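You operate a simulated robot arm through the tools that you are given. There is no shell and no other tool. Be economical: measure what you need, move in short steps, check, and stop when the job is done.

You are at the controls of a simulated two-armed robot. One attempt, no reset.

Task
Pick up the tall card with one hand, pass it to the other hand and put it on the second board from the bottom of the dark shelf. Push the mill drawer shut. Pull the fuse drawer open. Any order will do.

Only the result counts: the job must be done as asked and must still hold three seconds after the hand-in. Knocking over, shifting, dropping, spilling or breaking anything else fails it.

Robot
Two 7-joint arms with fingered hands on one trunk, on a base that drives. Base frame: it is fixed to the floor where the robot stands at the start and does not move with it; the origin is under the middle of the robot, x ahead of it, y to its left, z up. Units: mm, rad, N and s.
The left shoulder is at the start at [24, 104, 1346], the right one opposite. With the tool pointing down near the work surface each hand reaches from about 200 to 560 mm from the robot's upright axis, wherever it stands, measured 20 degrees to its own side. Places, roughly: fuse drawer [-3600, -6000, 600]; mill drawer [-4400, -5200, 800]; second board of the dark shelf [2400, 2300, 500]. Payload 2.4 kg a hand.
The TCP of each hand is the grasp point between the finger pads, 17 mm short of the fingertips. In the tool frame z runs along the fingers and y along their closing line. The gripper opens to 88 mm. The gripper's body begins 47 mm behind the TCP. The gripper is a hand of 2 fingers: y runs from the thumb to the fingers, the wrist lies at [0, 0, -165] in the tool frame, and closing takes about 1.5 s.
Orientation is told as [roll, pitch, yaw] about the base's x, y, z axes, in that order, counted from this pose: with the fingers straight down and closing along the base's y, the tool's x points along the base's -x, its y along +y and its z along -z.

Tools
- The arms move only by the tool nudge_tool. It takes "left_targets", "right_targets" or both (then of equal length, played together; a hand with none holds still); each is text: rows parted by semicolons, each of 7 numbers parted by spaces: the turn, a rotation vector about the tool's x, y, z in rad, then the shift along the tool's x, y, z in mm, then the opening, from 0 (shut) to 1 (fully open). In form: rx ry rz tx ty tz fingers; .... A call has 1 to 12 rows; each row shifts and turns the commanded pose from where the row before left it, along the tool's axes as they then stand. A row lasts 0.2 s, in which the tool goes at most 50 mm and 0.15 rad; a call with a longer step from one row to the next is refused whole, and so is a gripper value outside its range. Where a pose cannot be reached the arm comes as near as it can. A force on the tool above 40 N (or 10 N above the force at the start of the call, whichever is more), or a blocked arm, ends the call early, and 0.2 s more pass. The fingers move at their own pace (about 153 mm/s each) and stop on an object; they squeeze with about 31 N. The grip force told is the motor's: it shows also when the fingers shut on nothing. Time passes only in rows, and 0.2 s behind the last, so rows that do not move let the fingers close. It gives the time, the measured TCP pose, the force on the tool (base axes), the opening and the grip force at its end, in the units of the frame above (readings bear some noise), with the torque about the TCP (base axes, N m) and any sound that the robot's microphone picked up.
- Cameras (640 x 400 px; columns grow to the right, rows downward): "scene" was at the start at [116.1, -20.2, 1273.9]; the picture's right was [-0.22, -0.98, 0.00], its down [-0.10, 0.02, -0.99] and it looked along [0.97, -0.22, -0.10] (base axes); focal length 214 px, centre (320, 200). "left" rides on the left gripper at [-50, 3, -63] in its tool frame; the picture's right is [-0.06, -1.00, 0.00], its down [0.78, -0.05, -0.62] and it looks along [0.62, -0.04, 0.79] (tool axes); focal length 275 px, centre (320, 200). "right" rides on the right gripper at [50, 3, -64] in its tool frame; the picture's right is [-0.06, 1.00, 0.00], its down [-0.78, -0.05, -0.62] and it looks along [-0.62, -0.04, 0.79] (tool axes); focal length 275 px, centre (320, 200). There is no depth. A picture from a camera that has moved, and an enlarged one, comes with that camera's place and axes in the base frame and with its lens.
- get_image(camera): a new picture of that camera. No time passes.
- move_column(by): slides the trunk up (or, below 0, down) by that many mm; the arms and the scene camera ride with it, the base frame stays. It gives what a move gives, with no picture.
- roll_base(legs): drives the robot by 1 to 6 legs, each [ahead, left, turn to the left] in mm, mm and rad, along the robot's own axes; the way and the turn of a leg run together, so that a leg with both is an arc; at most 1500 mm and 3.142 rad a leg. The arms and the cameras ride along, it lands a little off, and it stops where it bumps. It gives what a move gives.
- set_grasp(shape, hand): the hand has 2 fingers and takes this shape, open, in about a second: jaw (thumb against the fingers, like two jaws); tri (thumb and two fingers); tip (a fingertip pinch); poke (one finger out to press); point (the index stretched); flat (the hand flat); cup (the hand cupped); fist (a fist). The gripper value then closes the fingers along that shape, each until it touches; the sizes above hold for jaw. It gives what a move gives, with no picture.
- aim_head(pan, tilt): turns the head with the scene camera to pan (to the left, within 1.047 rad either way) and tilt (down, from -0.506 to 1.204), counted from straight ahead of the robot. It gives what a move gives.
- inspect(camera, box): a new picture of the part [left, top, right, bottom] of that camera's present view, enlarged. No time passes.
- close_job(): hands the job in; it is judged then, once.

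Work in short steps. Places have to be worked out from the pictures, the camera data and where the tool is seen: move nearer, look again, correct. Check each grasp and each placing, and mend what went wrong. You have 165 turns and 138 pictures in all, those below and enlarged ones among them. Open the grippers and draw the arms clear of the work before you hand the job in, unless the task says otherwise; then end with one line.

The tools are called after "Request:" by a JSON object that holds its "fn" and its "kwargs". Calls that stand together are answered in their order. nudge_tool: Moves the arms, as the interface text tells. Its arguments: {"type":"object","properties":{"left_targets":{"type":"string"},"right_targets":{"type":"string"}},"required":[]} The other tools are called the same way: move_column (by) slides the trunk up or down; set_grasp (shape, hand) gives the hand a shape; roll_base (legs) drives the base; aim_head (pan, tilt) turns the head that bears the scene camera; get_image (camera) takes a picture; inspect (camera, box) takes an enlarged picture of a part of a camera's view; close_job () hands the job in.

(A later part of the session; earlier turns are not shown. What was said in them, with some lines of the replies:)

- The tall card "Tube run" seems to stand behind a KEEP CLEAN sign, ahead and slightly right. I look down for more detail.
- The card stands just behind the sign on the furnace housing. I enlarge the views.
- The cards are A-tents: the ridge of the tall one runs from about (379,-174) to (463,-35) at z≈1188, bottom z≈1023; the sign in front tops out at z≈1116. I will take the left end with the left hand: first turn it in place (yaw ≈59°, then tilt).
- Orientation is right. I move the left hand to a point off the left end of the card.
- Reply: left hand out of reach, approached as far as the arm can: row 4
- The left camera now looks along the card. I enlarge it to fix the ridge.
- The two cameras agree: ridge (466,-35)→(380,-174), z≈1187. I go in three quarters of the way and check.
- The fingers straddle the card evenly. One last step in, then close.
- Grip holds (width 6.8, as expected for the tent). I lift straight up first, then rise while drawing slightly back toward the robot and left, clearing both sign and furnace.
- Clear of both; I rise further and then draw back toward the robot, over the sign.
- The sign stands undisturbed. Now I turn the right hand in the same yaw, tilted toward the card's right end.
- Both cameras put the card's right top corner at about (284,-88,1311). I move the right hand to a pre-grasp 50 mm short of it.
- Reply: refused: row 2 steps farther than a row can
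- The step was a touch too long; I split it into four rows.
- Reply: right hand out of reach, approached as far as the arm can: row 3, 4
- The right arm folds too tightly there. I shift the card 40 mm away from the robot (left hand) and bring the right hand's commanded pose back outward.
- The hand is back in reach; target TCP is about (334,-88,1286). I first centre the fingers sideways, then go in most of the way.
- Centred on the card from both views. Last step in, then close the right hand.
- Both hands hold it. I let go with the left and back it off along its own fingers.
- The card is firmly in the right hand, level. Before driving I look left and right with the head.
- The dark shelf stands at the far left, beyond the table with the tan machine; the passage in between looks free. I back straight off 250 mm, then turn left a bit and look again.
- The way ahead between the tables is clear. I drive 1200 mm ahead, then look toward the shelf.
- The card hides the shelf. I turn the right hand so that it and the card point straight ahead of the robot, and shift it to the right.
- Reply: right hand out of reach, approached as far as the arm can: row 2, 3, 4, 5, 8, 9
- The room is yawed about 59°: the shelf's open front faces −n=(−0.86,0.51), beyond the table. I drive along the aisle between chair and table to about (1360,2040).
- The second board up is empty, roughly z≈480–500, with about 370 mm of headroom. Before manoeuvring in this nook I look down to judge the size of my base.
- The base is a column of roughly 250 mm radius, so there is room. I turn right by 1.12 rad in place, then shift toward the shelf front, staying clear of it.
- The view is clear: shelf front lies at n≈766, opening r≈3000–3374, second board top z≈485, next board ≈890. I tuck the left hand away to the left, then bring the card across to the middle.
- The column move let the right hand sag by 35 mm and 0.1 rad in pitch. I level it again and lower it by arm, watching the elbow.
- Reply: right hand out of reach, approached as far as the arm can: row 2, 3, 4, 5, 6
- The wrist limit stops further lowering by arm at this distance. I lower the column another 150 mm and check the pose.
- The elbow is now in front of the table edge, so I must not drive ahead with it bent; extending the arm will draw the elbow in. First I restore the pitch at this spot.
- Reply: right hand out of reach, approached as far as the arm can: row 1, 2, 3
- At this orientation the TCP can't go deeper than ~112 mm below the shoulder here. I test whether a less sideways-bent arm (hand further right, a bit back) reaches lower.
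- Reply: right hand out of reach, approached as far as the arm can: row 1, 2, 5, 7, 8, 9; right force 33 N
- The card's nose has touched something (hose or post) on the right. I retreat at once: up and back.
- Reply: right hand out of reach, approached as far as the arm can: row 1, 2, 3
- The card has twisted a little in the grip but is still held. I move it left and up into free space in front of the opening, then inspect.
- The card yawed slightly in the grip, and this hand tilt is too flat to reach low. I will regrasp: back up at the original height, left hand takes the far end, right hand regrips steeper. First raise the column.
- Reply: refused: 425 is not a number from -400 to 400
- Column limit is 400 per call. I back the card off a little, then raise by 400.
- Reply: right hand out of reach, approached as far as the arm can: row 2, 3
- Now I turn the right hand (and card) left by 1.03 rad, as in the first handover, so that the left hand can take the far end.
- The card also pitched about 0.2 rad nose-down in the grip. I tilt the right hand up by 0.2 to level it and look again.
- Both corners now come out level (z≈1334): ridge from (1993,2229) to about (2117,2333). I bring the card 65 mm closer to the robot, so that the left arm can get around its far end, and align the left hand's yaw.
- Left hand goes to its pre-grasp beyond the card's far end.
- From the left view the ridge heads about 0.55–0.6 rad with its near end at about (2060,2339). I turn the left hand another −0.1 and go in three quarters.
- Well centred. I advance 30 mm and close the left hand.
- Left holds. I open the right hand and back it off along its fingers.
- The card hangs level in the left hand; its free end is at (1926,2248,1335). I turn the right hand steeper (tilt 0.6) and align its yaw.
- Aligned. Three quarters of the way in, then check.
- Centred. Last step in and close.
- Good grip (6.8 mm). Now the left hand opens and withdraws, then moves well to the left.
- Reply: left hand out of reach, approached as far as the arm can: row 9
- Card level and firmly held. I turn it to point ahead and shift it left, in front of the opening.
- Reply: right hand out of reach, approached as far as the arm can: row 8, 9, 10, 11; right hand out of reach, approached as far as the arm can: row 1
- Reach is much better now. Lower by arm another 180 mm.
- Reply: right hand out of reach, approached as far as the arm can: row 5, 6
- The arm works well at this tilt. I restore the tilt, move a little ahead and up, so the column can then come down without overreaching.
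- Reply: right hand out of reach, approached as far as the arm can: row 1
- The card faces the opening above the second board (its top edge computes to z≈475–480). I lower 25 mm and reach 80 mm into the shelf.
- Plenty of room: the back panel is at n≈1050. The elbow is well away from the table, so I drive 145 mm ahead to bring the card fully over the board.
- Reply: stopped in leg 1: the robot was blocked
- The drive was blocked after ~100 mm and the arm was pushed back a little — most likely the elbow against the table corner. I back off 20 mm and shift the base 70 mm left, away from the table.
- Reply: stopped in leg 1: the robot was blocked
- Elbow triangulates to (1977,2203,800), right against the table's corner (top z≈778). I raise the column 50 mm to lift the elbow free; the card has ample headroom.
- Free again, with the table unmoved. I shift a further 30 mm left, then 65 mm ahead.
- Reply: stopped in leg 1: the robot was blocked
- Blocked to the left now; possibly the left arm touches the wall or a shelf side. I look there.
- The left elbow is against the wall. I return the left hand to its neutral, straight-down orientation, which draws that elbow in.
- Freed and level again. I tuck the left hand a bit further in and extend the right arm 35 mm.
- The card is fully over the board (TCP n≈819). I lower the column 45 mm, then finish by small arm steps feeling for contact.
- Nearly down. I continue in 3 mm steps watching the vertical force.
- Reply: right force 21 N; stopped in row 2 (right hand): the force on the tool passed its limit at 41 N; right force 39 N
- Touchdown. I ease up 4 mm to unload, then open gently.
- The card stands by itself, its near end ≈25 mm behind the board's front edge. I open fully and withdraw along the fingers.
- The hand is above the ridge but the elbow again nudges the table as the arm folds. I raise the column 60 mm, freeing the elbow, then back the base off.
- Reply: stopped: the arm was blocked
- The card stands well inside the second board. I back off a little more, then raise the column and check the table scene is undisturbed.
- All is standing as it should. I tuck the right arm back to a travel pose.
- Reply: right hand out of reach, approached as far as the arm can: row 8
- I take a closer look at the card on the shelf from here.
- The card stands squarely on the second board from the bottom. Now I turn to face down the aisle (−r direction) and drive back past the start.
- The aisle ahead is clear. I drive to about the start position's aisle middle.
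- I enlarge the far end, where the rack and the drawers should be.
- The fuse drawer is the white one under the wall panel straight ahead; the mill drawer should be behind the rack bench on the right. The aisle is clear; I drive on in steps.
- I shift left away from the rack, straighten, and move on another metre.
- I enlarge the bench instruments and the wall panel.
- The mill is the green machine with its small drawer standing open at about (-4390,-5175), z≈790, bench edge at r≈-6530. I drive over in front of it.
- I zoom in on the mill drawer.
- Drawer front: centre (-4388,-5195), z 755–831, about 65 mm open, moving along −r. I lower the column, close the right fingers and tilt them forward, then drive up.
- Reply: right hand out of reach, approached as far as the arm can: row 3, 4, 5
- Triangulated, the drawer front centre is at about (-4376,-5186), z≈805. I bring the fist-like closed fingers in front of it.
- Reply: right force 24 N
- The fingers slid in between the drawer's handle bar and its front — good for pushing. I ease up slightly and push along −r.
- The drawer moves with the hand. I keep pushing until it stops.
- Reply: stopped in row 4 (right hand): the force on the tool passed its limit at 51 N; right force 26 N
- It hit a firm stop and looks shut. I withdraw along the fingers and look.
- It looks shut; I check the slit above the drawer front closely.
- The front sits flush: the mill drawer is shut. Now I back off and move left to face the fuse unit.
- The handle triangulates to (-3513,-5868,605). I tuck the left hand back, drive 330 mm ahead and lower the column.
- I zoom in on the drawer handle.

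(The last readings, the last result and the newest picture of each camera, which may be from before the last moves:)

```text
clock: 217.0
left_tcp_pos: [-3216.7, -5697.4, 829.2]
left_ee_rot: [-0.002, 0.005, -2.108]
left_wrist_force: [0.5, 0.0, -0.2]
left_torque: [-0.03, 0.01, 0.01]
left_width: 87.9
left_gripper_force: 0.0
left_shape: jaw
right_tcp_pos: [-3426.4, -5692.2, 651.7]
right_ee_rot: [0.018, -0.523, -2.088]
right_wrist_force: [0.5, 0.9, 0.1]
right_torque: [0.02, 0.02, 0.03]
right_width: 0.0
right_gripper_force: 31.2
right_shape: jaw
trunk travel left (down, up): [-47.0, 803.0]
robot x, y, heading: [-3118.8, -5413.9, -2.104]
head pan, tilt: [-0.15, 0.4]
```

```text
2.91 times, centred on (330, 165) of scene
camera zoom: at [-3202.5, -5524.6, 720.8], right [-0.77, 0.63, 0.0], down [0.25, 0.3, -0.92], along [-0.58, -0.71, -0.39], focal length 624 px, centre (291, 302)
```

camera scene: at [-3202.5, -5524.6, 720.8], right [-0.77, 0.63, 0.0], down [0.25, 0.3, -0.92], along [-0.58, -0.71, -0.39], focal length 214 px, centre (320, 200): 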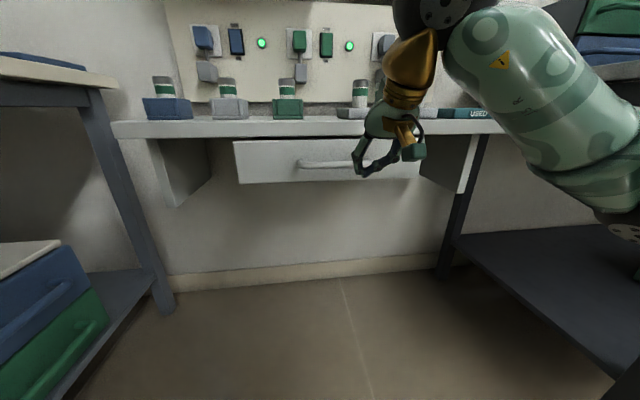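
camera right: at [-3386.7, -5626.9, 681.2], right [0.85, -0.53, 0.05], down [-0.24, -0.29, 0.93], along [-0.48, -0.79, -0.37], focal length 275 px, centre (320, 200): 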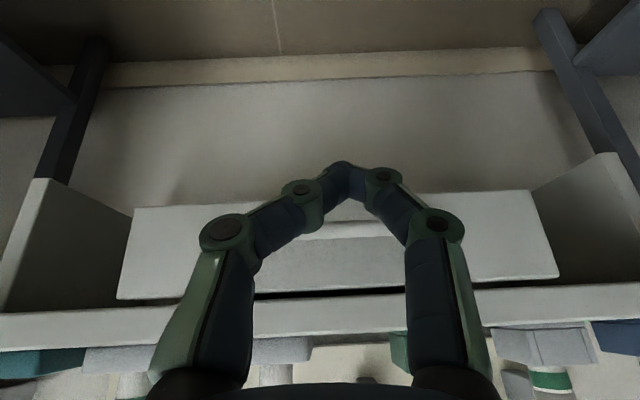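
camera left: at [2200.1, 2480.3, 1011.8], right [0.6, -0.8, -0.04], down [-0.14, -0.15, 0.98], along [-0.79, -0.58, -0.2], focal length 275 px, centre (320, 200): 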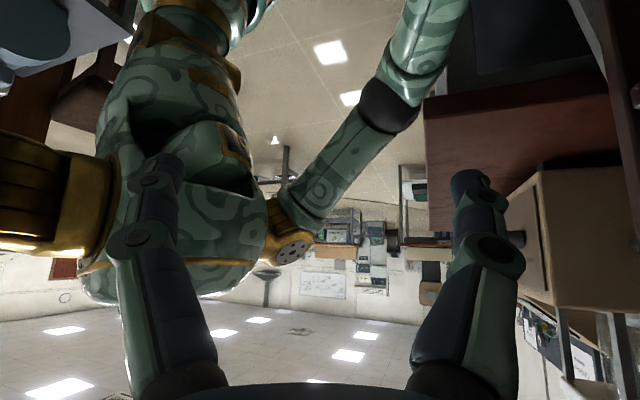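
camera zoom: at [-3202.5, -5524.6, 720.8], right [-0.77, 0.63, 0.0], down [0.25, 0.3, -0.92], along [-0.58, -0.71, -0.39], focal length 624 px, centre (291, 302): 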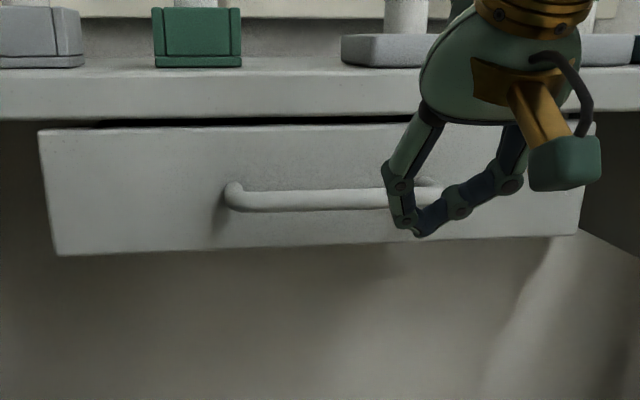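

The handle is a slim bar at z≈607 with small standoff, just below the shelf. I will pinch it: roll the hand 90° so that the fingers close vertically, then tilt it flatter.

Request:
{"fn": "nudge_tool", "kwargs": {"right_targets": "0 0 -0.15 0 0 0 0.6;0 0 -0.15 0 0 0 0.6;0 0 -0.15 0 0 0 0.6;0 0 -0.15 0 0 0 0.6;0 0 -0.15 0 0 0 0.6;0 0 -0.15 0 0 0 0.6;0 0 -0.15 0 0 0 0.6;0 0 -0.15 0 0 0 0.6;0 0 -0.15 0 0 0 0.6;0 0 -0.15 0 0 0 0.6;0 0 -0.07 0 0 0 0.6"}}

Request:
{"fn": "nudge_tool", "kwargs": {"right_targets": "0.14 0 0 0 0 0 0.6;0.14 0 0 0 0 0 0.6;0.14 0 0 0 0 0 0.6;0.14 0 0 0 0 0 0.6"}}

Request:
{"fn": "get_image", "kwargs": {"camera": "scene"}}

```text
clock: 219.4
left_tcp_pos: [-3215.6, -5696.9, 829.6]
left_ee_rot: [-0.003, 0.005, -2.107]
left_wrist_force: [1.3, 0.5, -0.1]
left_torque: [-0.02, 0.02, -0.01]
left_width: 88.0
left_gripper_force: 0.1
left_shape: jaw
right_tcp_pos: [-3426.9, -5690.5, 651.3]
right_ee_rot: [-0.523, -0.016, -0.505]
right_wrist_force: [0.2, -0.1, -0.6]
right_torque: [0.01, 0.08, -0.04]
right_width: 52.4
right_gripper_force: 0.1
right_shape: jaw
trunk travel left (down, up): [-47.0, 803.0]
robot x, y, heading: [-3119.9, -5411.6, -2.102]
head pan, tilt: [-0.15, 0.4]
```

```text
clock: 220.4
left_tcp_pos: [-3217.4, -5696.1, 827.4]
left_ee_rot: [-0.003, 0.005, -2.107]
left_wrist_force: [-0.7, 0.4, 0.4]
left_torque: [-0.01, 0.0, 0.02]
left_width: 88.0
left_gripper_force: 0.1
left_shape: jaw
right_tcp_pos: [-3426.7, -5730.9, 647.0]
right_ee_rot: [-0.913, -0.021, -0.482]
right_wrist_force: [0.1, -0.7, 0.6]
right_torque: [0.03, 0.05, 0.05]
right_width: 52.6
right_gripper_force: 0.0
right_shape: jaw
right hand out of reach, approached as far as the arm can: row 1, 2, 3, 4
trunk travel left (down, up): [-47.0, 803.0]
robot x, y, heading: [-3117.3, -5415.7, -2.106]
head pan, tilt: [-0.15, 0.4]
```

```text
18 pictures are left
camera scene: at [-3202.5, -5524.6, 720.7], right [-0.77, 0.63, 0.0], down [0.25, 0.3, -0.92], along [-0.58, -0.71, -0.39], focal length 214 px, centre (320, 200)
```

scene: 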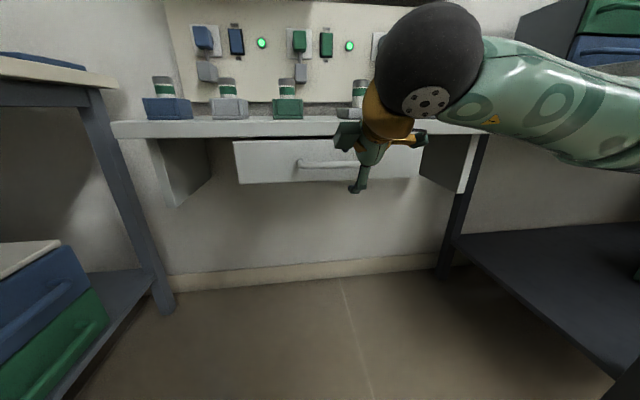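

Tilt is 0.91 and lateral alignment is good (n=-24). Moving ahead should allow a flatter tilt.

Request:
{"fn": "nudge_tool", "kwargs": {"right_targets": "0 0 0 0 -22 29 0.6;0 0 0 0 -22 29 0.6;0 0 0 0 -22 29 0.6;0.13 0 0 0 0 0 0.6;0.12 0 0 0 0 0 0.6"}}

Request:
{"fn": "inspect", "kwargs": {"camera": "scene", "box": [220, 100, 440, 220]}}

Request:
{"fn": "get_image", "kwargs": {"camera": "right"}}

```text
clock: 221.6
left_tcp_pos: [-3217.1, -5696.9, 829.0]
left_ee_rot: [-0.004, 0.004, -2.107]
left_wrist_force: [0.7, -0.3, 0.9]
left_torque: [-0.03, -0.02, 0.0]
left_width: 88.1
left_gripper_force: 0.1
left_shape: jaw
right_tcp_pos: [-3464.8, -5832.7, 647.1]
right_ee_rot: [-1.014, -0.024, -0.458]
right_wrist_force: [-0.1, -0.4, -0.4]
right_torque: [0.0, 0.01, 0.03]
right_width: 52.6
right_gripper_force: 0.1
right_shape: jaw
right hand out of reach, approached as far as the arm can: row 4, 5
trunk travel left (down, up): [-47.0, 803.0]
robot x, y, heading: [-3117.7, -5413.5, -2.105]
head pan, tilt: [-0.15, 0.4]
```

```text
2.91 times, centred on (330, 160) of scene
camera zoom: at [-3202.5, -5524.6, 720.7], right [-0.77, 0.63, 0.0], down [0.25, 0.3, -0.92], along [-0.58, -0.71, -0.39], focal length 624 px, centre (291, 316)
```

zoom: 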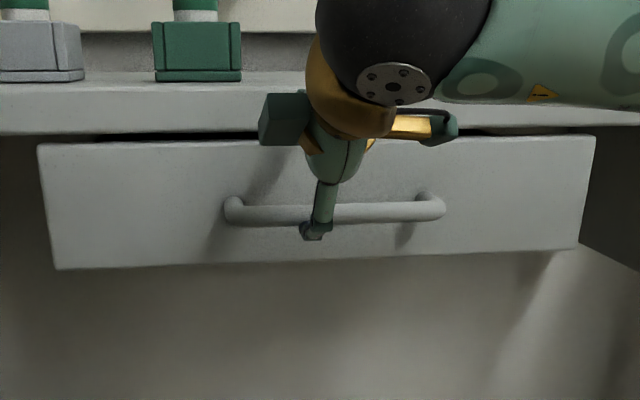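

```text
16 pictures are left
camera right: at [-3485.2, -5759.7, 676.6], right [0.31, 0.44, -0.85], down [0.92, 0.11, 0.39], along [0.26, -0.89, -0.37], focal length 275 px, centre (320, 200)
```

right: 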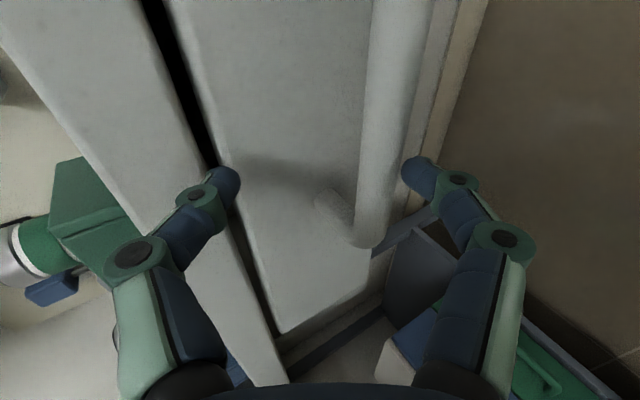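

The bar actually lies about 20 mm toward the lower finger and level with the tips (r≈-6780, z≈622). I shift the hand that way and a little deeper.

Request:
{"fn": "nudge_tool", "kwargs": {"right_targets": "0 0 0 0 10 0 0.7;0 0 0 0 10 0 0.75;0 0 0 0 2 7 0.75;0 0 0 0 0 7 0.75"}}

Request:
{"fn": "get_image", "kwargs": {"camera": "right"}}

```text
clock: 222.6
left_tcp_pos: [-3216.1, -5697.1, 828.6]
left_ee_rot: [-0.003, 0.005, -2.108]
left_wrist_force: [0.2, -0.6, -0.3]
left_torque: [0.02, 0.03, 0.02]
left_width: 88.0
left_gripper_force: 0.2
left_shape: jaw
right_tcp_pos: [-3465.3, -5833.8, 622.6]
right_ee_rot: [-1.012, -0.021, -0.456]
right_wrist_force: [-0.3, 0.6, -0.5]
right_torque: [-0.03, 0.0, 0.02]
right_width: 65.6
right_gripper_force: 0.0
right_shape: jaw
trunk travel left (down, up): [-47.0, 803.0]
robot x, y, heading: [-3120.1, -5413.6, -2.104]
head pan, tilt: [-0.15, 0.4]
```

```text
15 pictures are left
camera right: at [-3485.1, -5761.5, 652.4], right [0.31, 0.44, -0.85], down [0.92, 0.11, 0.39], along [0.26, -0.89, -0.37], focal length 275 px, centre (320, 200)
```

right: 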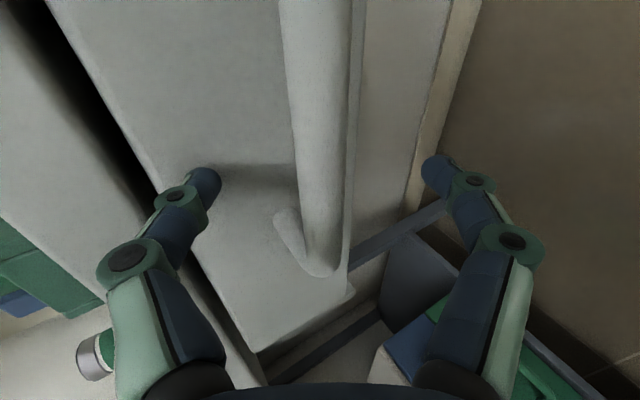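

The bar is now centred between the pads, within a few mm of the grasp point. I close.

Request:
{"fn": "nudge_tool", "kwargs": {"right_targets": "0 0 0 0 0 2 0.5;0 0 0 0 0 2 0.2;0 0 0 0 0 0 0;0 0 0 0 0 0 0;0 0 0 0 0 0 0;0 0 0 0 0 0 0;0 0 0 0 0 0 0;0 0 0 0 0 0 0"}}

Request:
{"fn": "get_image", "kwargs": {"camera": "right"}}

```text
clock: 224.4
left_tcp_pos: [-3215.8, -5696.8, 828.2]
left_ee_rot: [-0.003, 0.005, -2.107]
left_wrist_force: [-0.2, 0.7, 0.4]
left_torque: [0.03, 0.02, -0.03]
left_width: 88.3
left_gripper_force: 0.0
left_shape: jaw
right_tcp_pos: [-3467.0, -5836.5, 620.4]
right_ee_rot: [-1.015, -0.023, -0.458]
right_wrist_force: [-0.4, -0.9, 0.9]
right_torque: [0.02, 0.0, 0.0]
right_width: 0.0
right_gripper_force: 31.4
right_shape: jaw
trunk travel left (down, up): [-47.0, 803.0]
robot x, y, heading: [-3124.6, -5409.0, -2.105]
head pan, tilt: [-0.15, 0.4]
```

```text
14 pictures are left
camera right: at [-3487.1, -5764.5, 650.4], right [0.31, 0.44, -0.85], down [0.92, 0.11, 0.39], along [0.26, -0.89, -0.37], focal length 275 px, centre (320, 200)
```

right: 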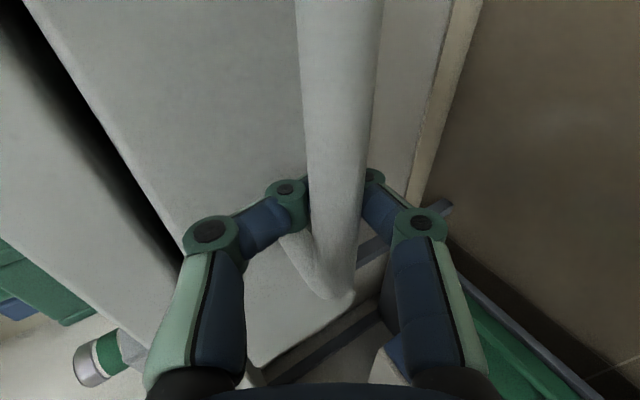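

The fingers have closed around behind the bar, capturing it like a hook. I pull by backing the base 60 mm and check.

Request:
{"fn": "roll_base", "kwargs": {"legs": [[-60, 0, 0]]}}

Request:
{"fn": "inspect", "kwargs": {"camera": "scene", "box": [180, 90, 460, 240]}}

```text
clock: 225.4
left_tcp_pos: [-3185.8, -5645.8, 828.5]
left_ee_rot: [-0.004, 0.005, -2.107]
left_wrist_force: [-0.8, 0.7, -0.8]
left_torque: [0.01, -0.01, 0.0]
left_width: 87.9
left_gripper_force: 0.1
left_shape: jaw
right_tcp_pos: [-3434.6, -5783.6, 621.6]
right_ee_rot: [-1.011, -0.022, -0.456]
right_wrist_force: [0.2, 0.3, -0.2]
right_torque: [-0.03, 0.01, 0.02]
right_width: 0.0
right_gripper_force: 30.9
right_shape: jaw
trunk travel left (down, up): [-47.0, 803.0]
robot x, y, heading: [-3086.1, -5361.1, -2.101]
head pan, tilt: [-0.15, 0.4]
```

```text
2.29 times, centred on (320, 165) of scene
camera zoom: at [-3171.7, -5472.6, 720.7], right [-0.77, 0.63, 0.0], down [0.25, 0.3, -0.92], along [-0.58, -0.71, -0.39], focal length 490 px, centre (320, 280)
```

zoom: 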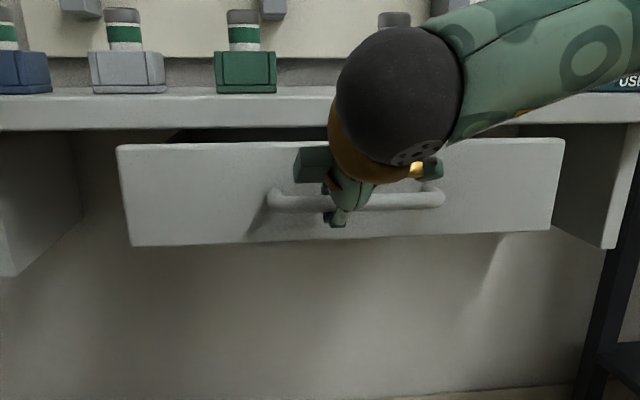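

The drawer is coming out, with no notable force. I pull another 90 mm.

Request:
{"fn": "roll_base", "kwargs": {"legs": [[-90, 0, 0]]}}

Request:
{"fn": "inspect", "kwargs": {"camera": "scene", "box": [180, 70, 460, 240]}}

```text
clock: 226.5
left_tcp_pos: [-3139.3, -5567.1, 828.6]
left_ee_rot: [-0.003, 0.005, -2.108]
left_wrist_force: [0.7, -0.2, -0.8]
left_torque: [-0.02, 0.0, -0.02]
left_width: 87.9
left_gripper_force: 0.1
left_shape: jaw
right_tcp_pos: [-3390.2, -5706.2, 620.0]
right_ee_rot: [-1.011, -0.021, -0.457]
right_wrist_force: [-0.4, -0.3, -0.3]
right_torque: [-0.01, -0.01, 0.0]
right_width: 0.0
right_gripper_force: 31.0
right_shape: jaw
trunk travel left (down, up): [-47.0, 803.0]
robot x, y, heading: [-3043.3, -5281.1, -2.103]
head pan, tilt: [-0.15, 0.4]
```

```text
2.29 times, centred on (320, 155) of scene
camera zoom: at [-3125.8, -5394.7, 720.7], right [-0.77, 0.63, 0.0], down [0.25, 0.3, -0.92], along [-0.58, -0.71, -0.39], focal length 490 px, centre (320, 303)
```

zoom: 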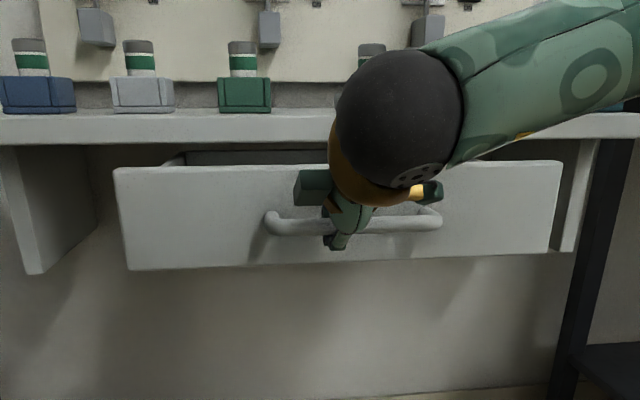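

About 150 mm open with no resistance. I pull a further 50 mm, watching for the end stop.

Request:
{"fn": "roll_base", "kwargs": {"legs": [[-50, 0, 0]]}}

Request:
{"fn": "inspect", "kwargs": {"camera": "scene", "box": [180, 70, 460, 240]}}

```text
clock: 227.4
left_tcp_pos: [-3114.8, -5525.0, 829.4]
left_ee_rot: [-0.003, 0.006, -2.106]
left_wrist_force: [0.5, 0.0, -0.2]
left_torque: [-0.02, 0.03, -0.01]
left_width: 88.3
left_gripper_force: 0.0
left_shape: jaw
right_tcp_pos: [-3364.6, -5664.1, 618.9]
right_ee_rot: [-1.013, -0.022, -0.458]
right_wrist_force: [0.4, 0.1, 0.4]
right_torque: [-0.02, 0.02, 0.03]
right_width: 0.1
right_gripper_force: 30.8
right_shape: jaw
trunk travel left (down, up): [-47.0, 803.0]
robot x, y, heading: [-3016.4, -5242.1, -2.105]
head pan, tilt: [-0.15, 0.4]
```

```text
2.29 times, centred on (320, 155) of scene
camera zoom: at [-3100.2, -5351.5, 720.7], right [-0.77, 0.63, 0.0], down [0.25, 0.3, -0.92], along [-0.58, -0.71, -0.39], focal length 490 px, centre (320, 303)
```

zoom: 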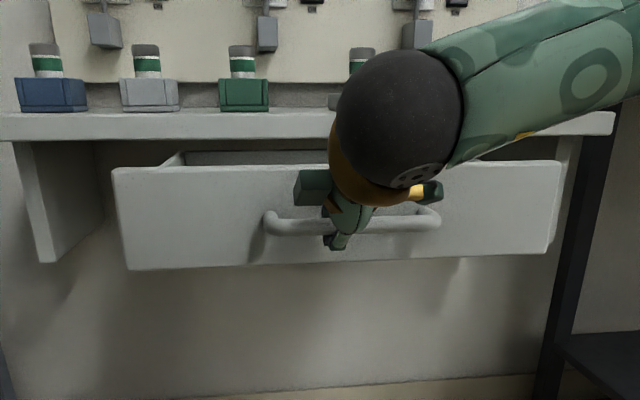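

The drawer is now nearly 200 mm open — plenty. I open the fingers and withdraw along the tool axis.

Request:
{"fn": "nudge_tool", "kwargs": {"right_targets": "0 0 0 0 0 3 0.4;0 0 0 0 0 0 0.75;0 0 0 0 0 0 0.75;0 0 0 0 0 0 0.75;0 0 0 0 0 0 0.75"}}

Request:
{"fn": "get_image", "kwargs": {"camera": "right"}}

```text
clock: 228.6
left_tcp_pos: [-3114.6, -5523.2, 829.7]
left_ee_rot: [-0.004, 0.005, -2.106]
left_wrist_force: [-0.2, -0.1, 0.7]
left_torque: [0.01, 0.02, 0.0]
left_width: 88.0
left_gripper_force: 0.1
left_shape: jaw
right_tcp_pos: [-3365.6, -5664.6, 618.5]
right_ee_rot: [-1.014, -0.025, -0.458]
right_wrist_force: [0.2, 0.2, 0.2]
right_torque: [0.0, -0.02, -0.02]
right_width: 65.8
right_gripper_force: 0.0
right_shape: jaw
trunk travel left (down, up): [-47.0, 803.0]
robot x, y, heading: [-3019.0, -5239.6, -2.108]
head pan, tilt: [-0.15, 0.4]
```

```text
10 pictures are left
camera right: at [-3386.1, -5593.0, 648.3], right [0.31, 0.44, -0.85], down [0.92, 0.1, 0.39], along [0.26, -0.89, -0.37], focal length 275 px, centre (320, 200)
```

right: 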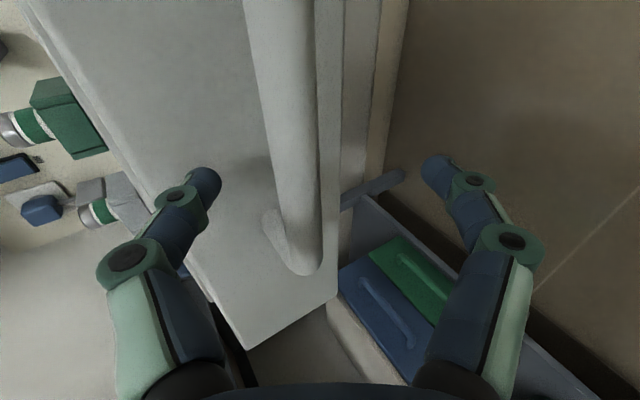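

The bar is free between the fingers; I back the base straight off and raise the column.

Request:
{"fn": "roll_base", "kwargs": {"legs": [[-250, 0, 0]]}}

Request:
{"fn": "move_column", "kwargs": {"by": 250}}

Request:
{"fn": "get_image", "kwargs": {"camera": "scene"}}

```text
clock: 230.4
left_tcp_pos: [-2988.5, -5312.2, 830.0]
left_ee_rot: [-0.005, 0.005, -2.107]
left_wrist_force: [0.4, 0.5, -0.3]
left_torque: [-0.04, 0.01, -0.01]
left_width: 87.9
left_gripper_force: 0.1
left_shape: jaw
right_tcp_pos: [-3240.4, -5453.8, 618.5]
right_ee_rot: [-1.012, -0.023, -0.458]
right_wrist_force: [-0.2, 0.4, -0.5]
right_torque: [0.01, -0.01, 0.01]
right_width: 65.6
right_gripper_force: 0.1
right_shape: jaw
trunk travel left (down, up): [-47.0, 803.0]
robot x, y, heading: [-2890.5, -5027.9, -2.113]
head pan, tilt: [-0.15, 0.4]
```

```text
clock: 233.0
left_tcp_pos: [-2989.0, -5311.6, 1077.7]
left_ee_rot: [-0.005, 0.005, -2.109]
left_wrist_force: [0.7, 1.1, 0.1]
left_torque: [0.02, 0.0, -0.02]
left_width: 88.1
left_gripper_force: 0.1
left_shape: jaw
right_tcp_pos: [-3240.3, -5452.9, 869.2]
right_ee_rot: [-1.011, -0.024, -0.459]
right_wrist_force: [0.7, 0.3, 0.2]
right_torque: [0.03, -0.02, 0.03]
right_width: 65.7
right_gripper_force: 0.0
right_shape: jaw
trunk travel left (down, up): [-297.0, 553.0]
robot x, y, heading: [-2889.8, -5026.7, -2.104]
head pan, tilt: [-0.15, 0.4]
```

```text
9 pictures are left
camera scene: at [-2968.2, -5128.9, 966.9], right [-0.77, 0.63, 0.0], down [0.25, 0.3, -0.92], along [-0.58, -0.71, -0.39], focal length 214 px, centre (320, 200)
```

scene: 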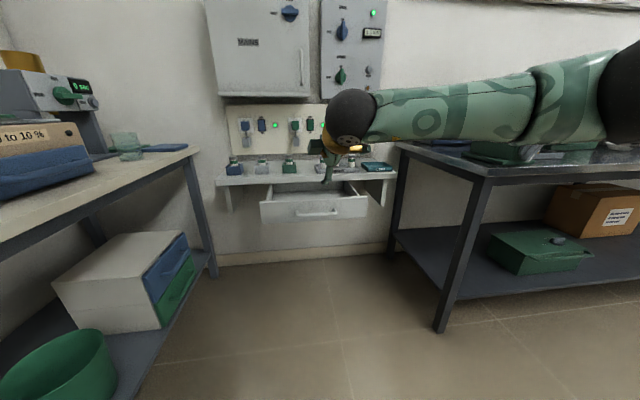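

The fuse drawer stands open, the fuses undisturbed. A last look at the mill drawer from the side.

Request:
{"fn": "aim_head", "kwargs": {"pan": -0.95, "tilt": 0.2}}

Request:
{"fn": "get_image", "kwargs": {"camera": "scene"}}

```text
clock: 234.1
left_tcp_pos: [-2988.7, -5311.8, 1079.9]
left_ee_rot: [-0.002, 0.004, -2.109]
left_wrist_force: [-0.3, -0.3, -0.5]
left_torque: [-0.03, -0.03, 0.02]
left_width: 87.8
left_gripper_force: 0.0
left_shape: jaw
right_tcp_pos: [-3240.6, -5452.0, 868.6]
right_ee_rot: [-1.013, -0.024, -0.458]
right_wrist_force: [-0.1, -0.9, 0.3]
right_torque: [-0.04, 0.0, -0.02]
right_width: 65.8
right_gripper_force: 0.0
right_shape: jaw
trunk travel left (down, up): [-297.0, 553.0]
robot x, y, heading: [-2893.5, -5028.2, -2.107]
head pan, tilt: [-0.949, 0.201]
```

```text
8 pictures are left
camera scene: at [-3002.4, -5066.2, 983.5], right [-0.1, 1.0, 0.0], down [0.22, 0.02, -0.98], along [-0.97, -0.09, -0.22], focal length 214 px, centre (320, 200)
```

scene: 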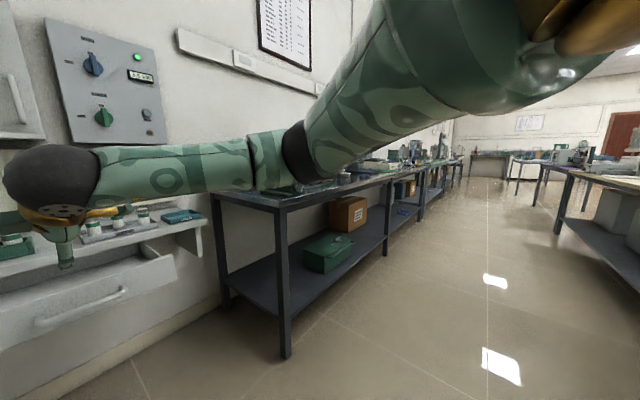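

The arm hides the mill. I raise the column and slide right for a clear confirming look.

Request:
{"fn": "move_column", "kwargs": {"by": 200}}

Request:
{"fn": "roll_base", "kwargs": {"legs": [[0, -750, 0]]}}

Request:
{"fn": "aim_head", "kwargs": {"pan": -0.1, "tilt": 0.6}}

Request:
{"fn": "get_image", "kwargs": {"camera": "scene"}}

```text
clock: 236.3
left_tcp_pos: [-2989.1, -5311.7, 1279.0]
left_ee_rot: [-0.004, 0.006, -2.108]
left_wrist_force: [0.8, -0.8, -0.3]
left_torque: [0.03, -0.02, 0.01]
left_width: 87.9
left_gripper_force: 0.0
left_shape: jaw
right_tcp_pos: [-3241.3, -5452.8, 1068.9]
right_ee_rot: [-1.01, -0.023, -0.459]
right_wrist_force: [0.0, -0.2, -0.9]
right_torque: [0.01, -0.03, -0.04]
right_width: 65.7
right_gripper_force: 0.1
right_shape: jaw
trunk travel left (down, up): [-497.0, 353.0]
robot x, y, heading: [-2892.1, -5028.9, -2.106]
head pan, tilt: [-0.949, 0.201]
```

```text
clock: 240.3
left_tcp_pos: [-3634.5, -4926.7, 1279.0]
left_ee_rot: [-0.002, 0.007, -2.111]
left_wrist_force: [0.3, 0.3, 0.4]
left_torque: [0.05, -0.01, -0.02]
left_width: 88.0
left_gripper_force: 0.1
left_shape: jaw
right_tcp_pos: [-3888.0, -5068.9, 1069.5]
right_ee_rot: [-1.011, -0.023, -0.46]
right_wrist_force: [0.6, -0.1, 0.6]
right_torque: [-0.01, 0.01, 0.01]
right_width: 65.7
right_gripper_force: 0.1
right_shape: jaw
trunk travel left (down, up): [-497.0, 353.0]
robot x, y, heading: [-3537.6, -4647.6, -2.109]
head pan, tilt: [-0.949, 0.201]
```

```text
clock: 241.5
left_tcp_pos: [-3634.1, -4925.5, 1279.5]
left_ee_rot: [-0.005, 0.006, -2.111]
left_wrist_force: [0.3, 0.4, -0.6]
left_torque: [0.01, -0.01, 0.01]
left_width: 88.1
left_gripper_force: 0.1
left_shape: jaw
right_tcp_pos: [-3888.7, -5067.4, 1068.8]
right_ee_rot: [-1.013, -0.023, -0.461]
right_wrist_force: [-0.6, 0.9, 0.5]
right_torque: [0.02, 0.01, 0.0]
right_width: 66.0
right_gripper_force: 0.1
right_shape: jaw
trunk travel left (down, up): [-497.0, 353.0]
robot x, y, heading: [-3535.9, -4647.4, -2.109]
head pan, tilt: [-0.099, 0.6]
```

```text
7 pictures are left
camera scene: at [-3606.2, -4739.0, 1149.8], right [-0.8, 0.6, 0.0], down [0.34, 0.45, -0.83], along [-0.49, -0.66, -0.56], focal length 214 px, centre (320, 200)
```

scene: 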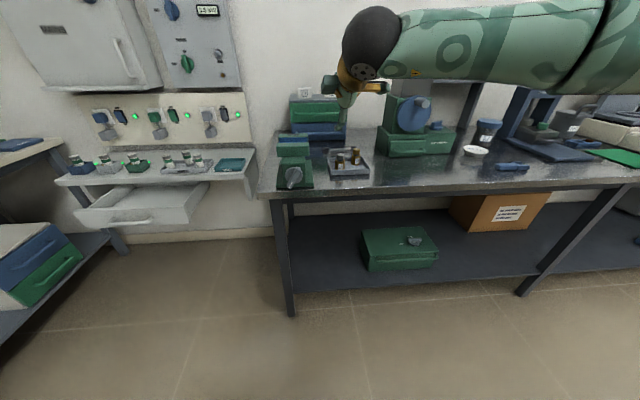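

Request:
{"fn": "inspect", "kwargs": {"camera": "scene", "box": [360, 90, 480, 180]}}

```text
4.44 times, centred on (420, 135) of scene
camera zoom: at [-3606.2, -4739.0, 1149.8], right [-0.8, 0.6, 0.0], down [0.34, 0.45, -0.83], along [-0.49, -0.66, -0.56], focal length 953 px, centre (-124, 489)
```

zoom: 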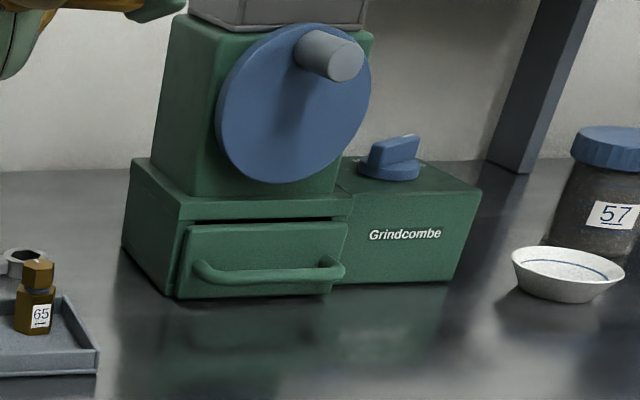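

The mill drawer is shut, the fuse drawer open, and nothing else has moved. I open the right hand fully and hand in.

Request:
{"fn": "nudge_tool", "kwargs": {"right_targets": "0 0 0 0 0 0 1;0 0 0 0 0 0 1;0 0 0 0 0 0 1", "left_targets": "0 0 0 0 0 0 1;0 0 0 0 0 0 1;0 0 0 0 0 0 1"}}

Request:
{"fn": "close_job", "kwargs": {}}

```text
clock: 242.3
left_tcp_pos: [-3635.0, -4927.3, 1278.5]
left_ee_rot: [-0.004, 0.005, -2.11]
left_wrist_force: [0.7, -0.1, 0.5]
left_torque: [-0.01, -0.02, -0.03]
left_width: 87.8
left_gripper_force: 0.2
left_shape: jaw
right_tcp_pos: [-3889.0, -5068.3, 1067.3]
right_ee_rot: [-1.013, -0.023, -0.461]
right_wrist_force: [0.0, -0.2, 0.2]
right_torque: [-0.05, -0.01, 0.0]
right_width: 88.0
right_gripper_force: 0.1
right_shape: jaw
trunk travel left (down, up): [-497.0, 353.0]
robot x, y, heading: [-3542.4, -4644.9, -2.103]
head pan, tilt: [-0.099, 0.6]
```

```text
The job is handed in.
```

The tall card was passed from left hand to right hand (with one regrasp) and stands on the second board of the dark shelf; the mill drawer is shut and the fuse drawer is nearly 200 mm open; on the way my arms bumped the shelf or hose, the table next to the shelf and the wall, but nothing looked moved in later pictures.
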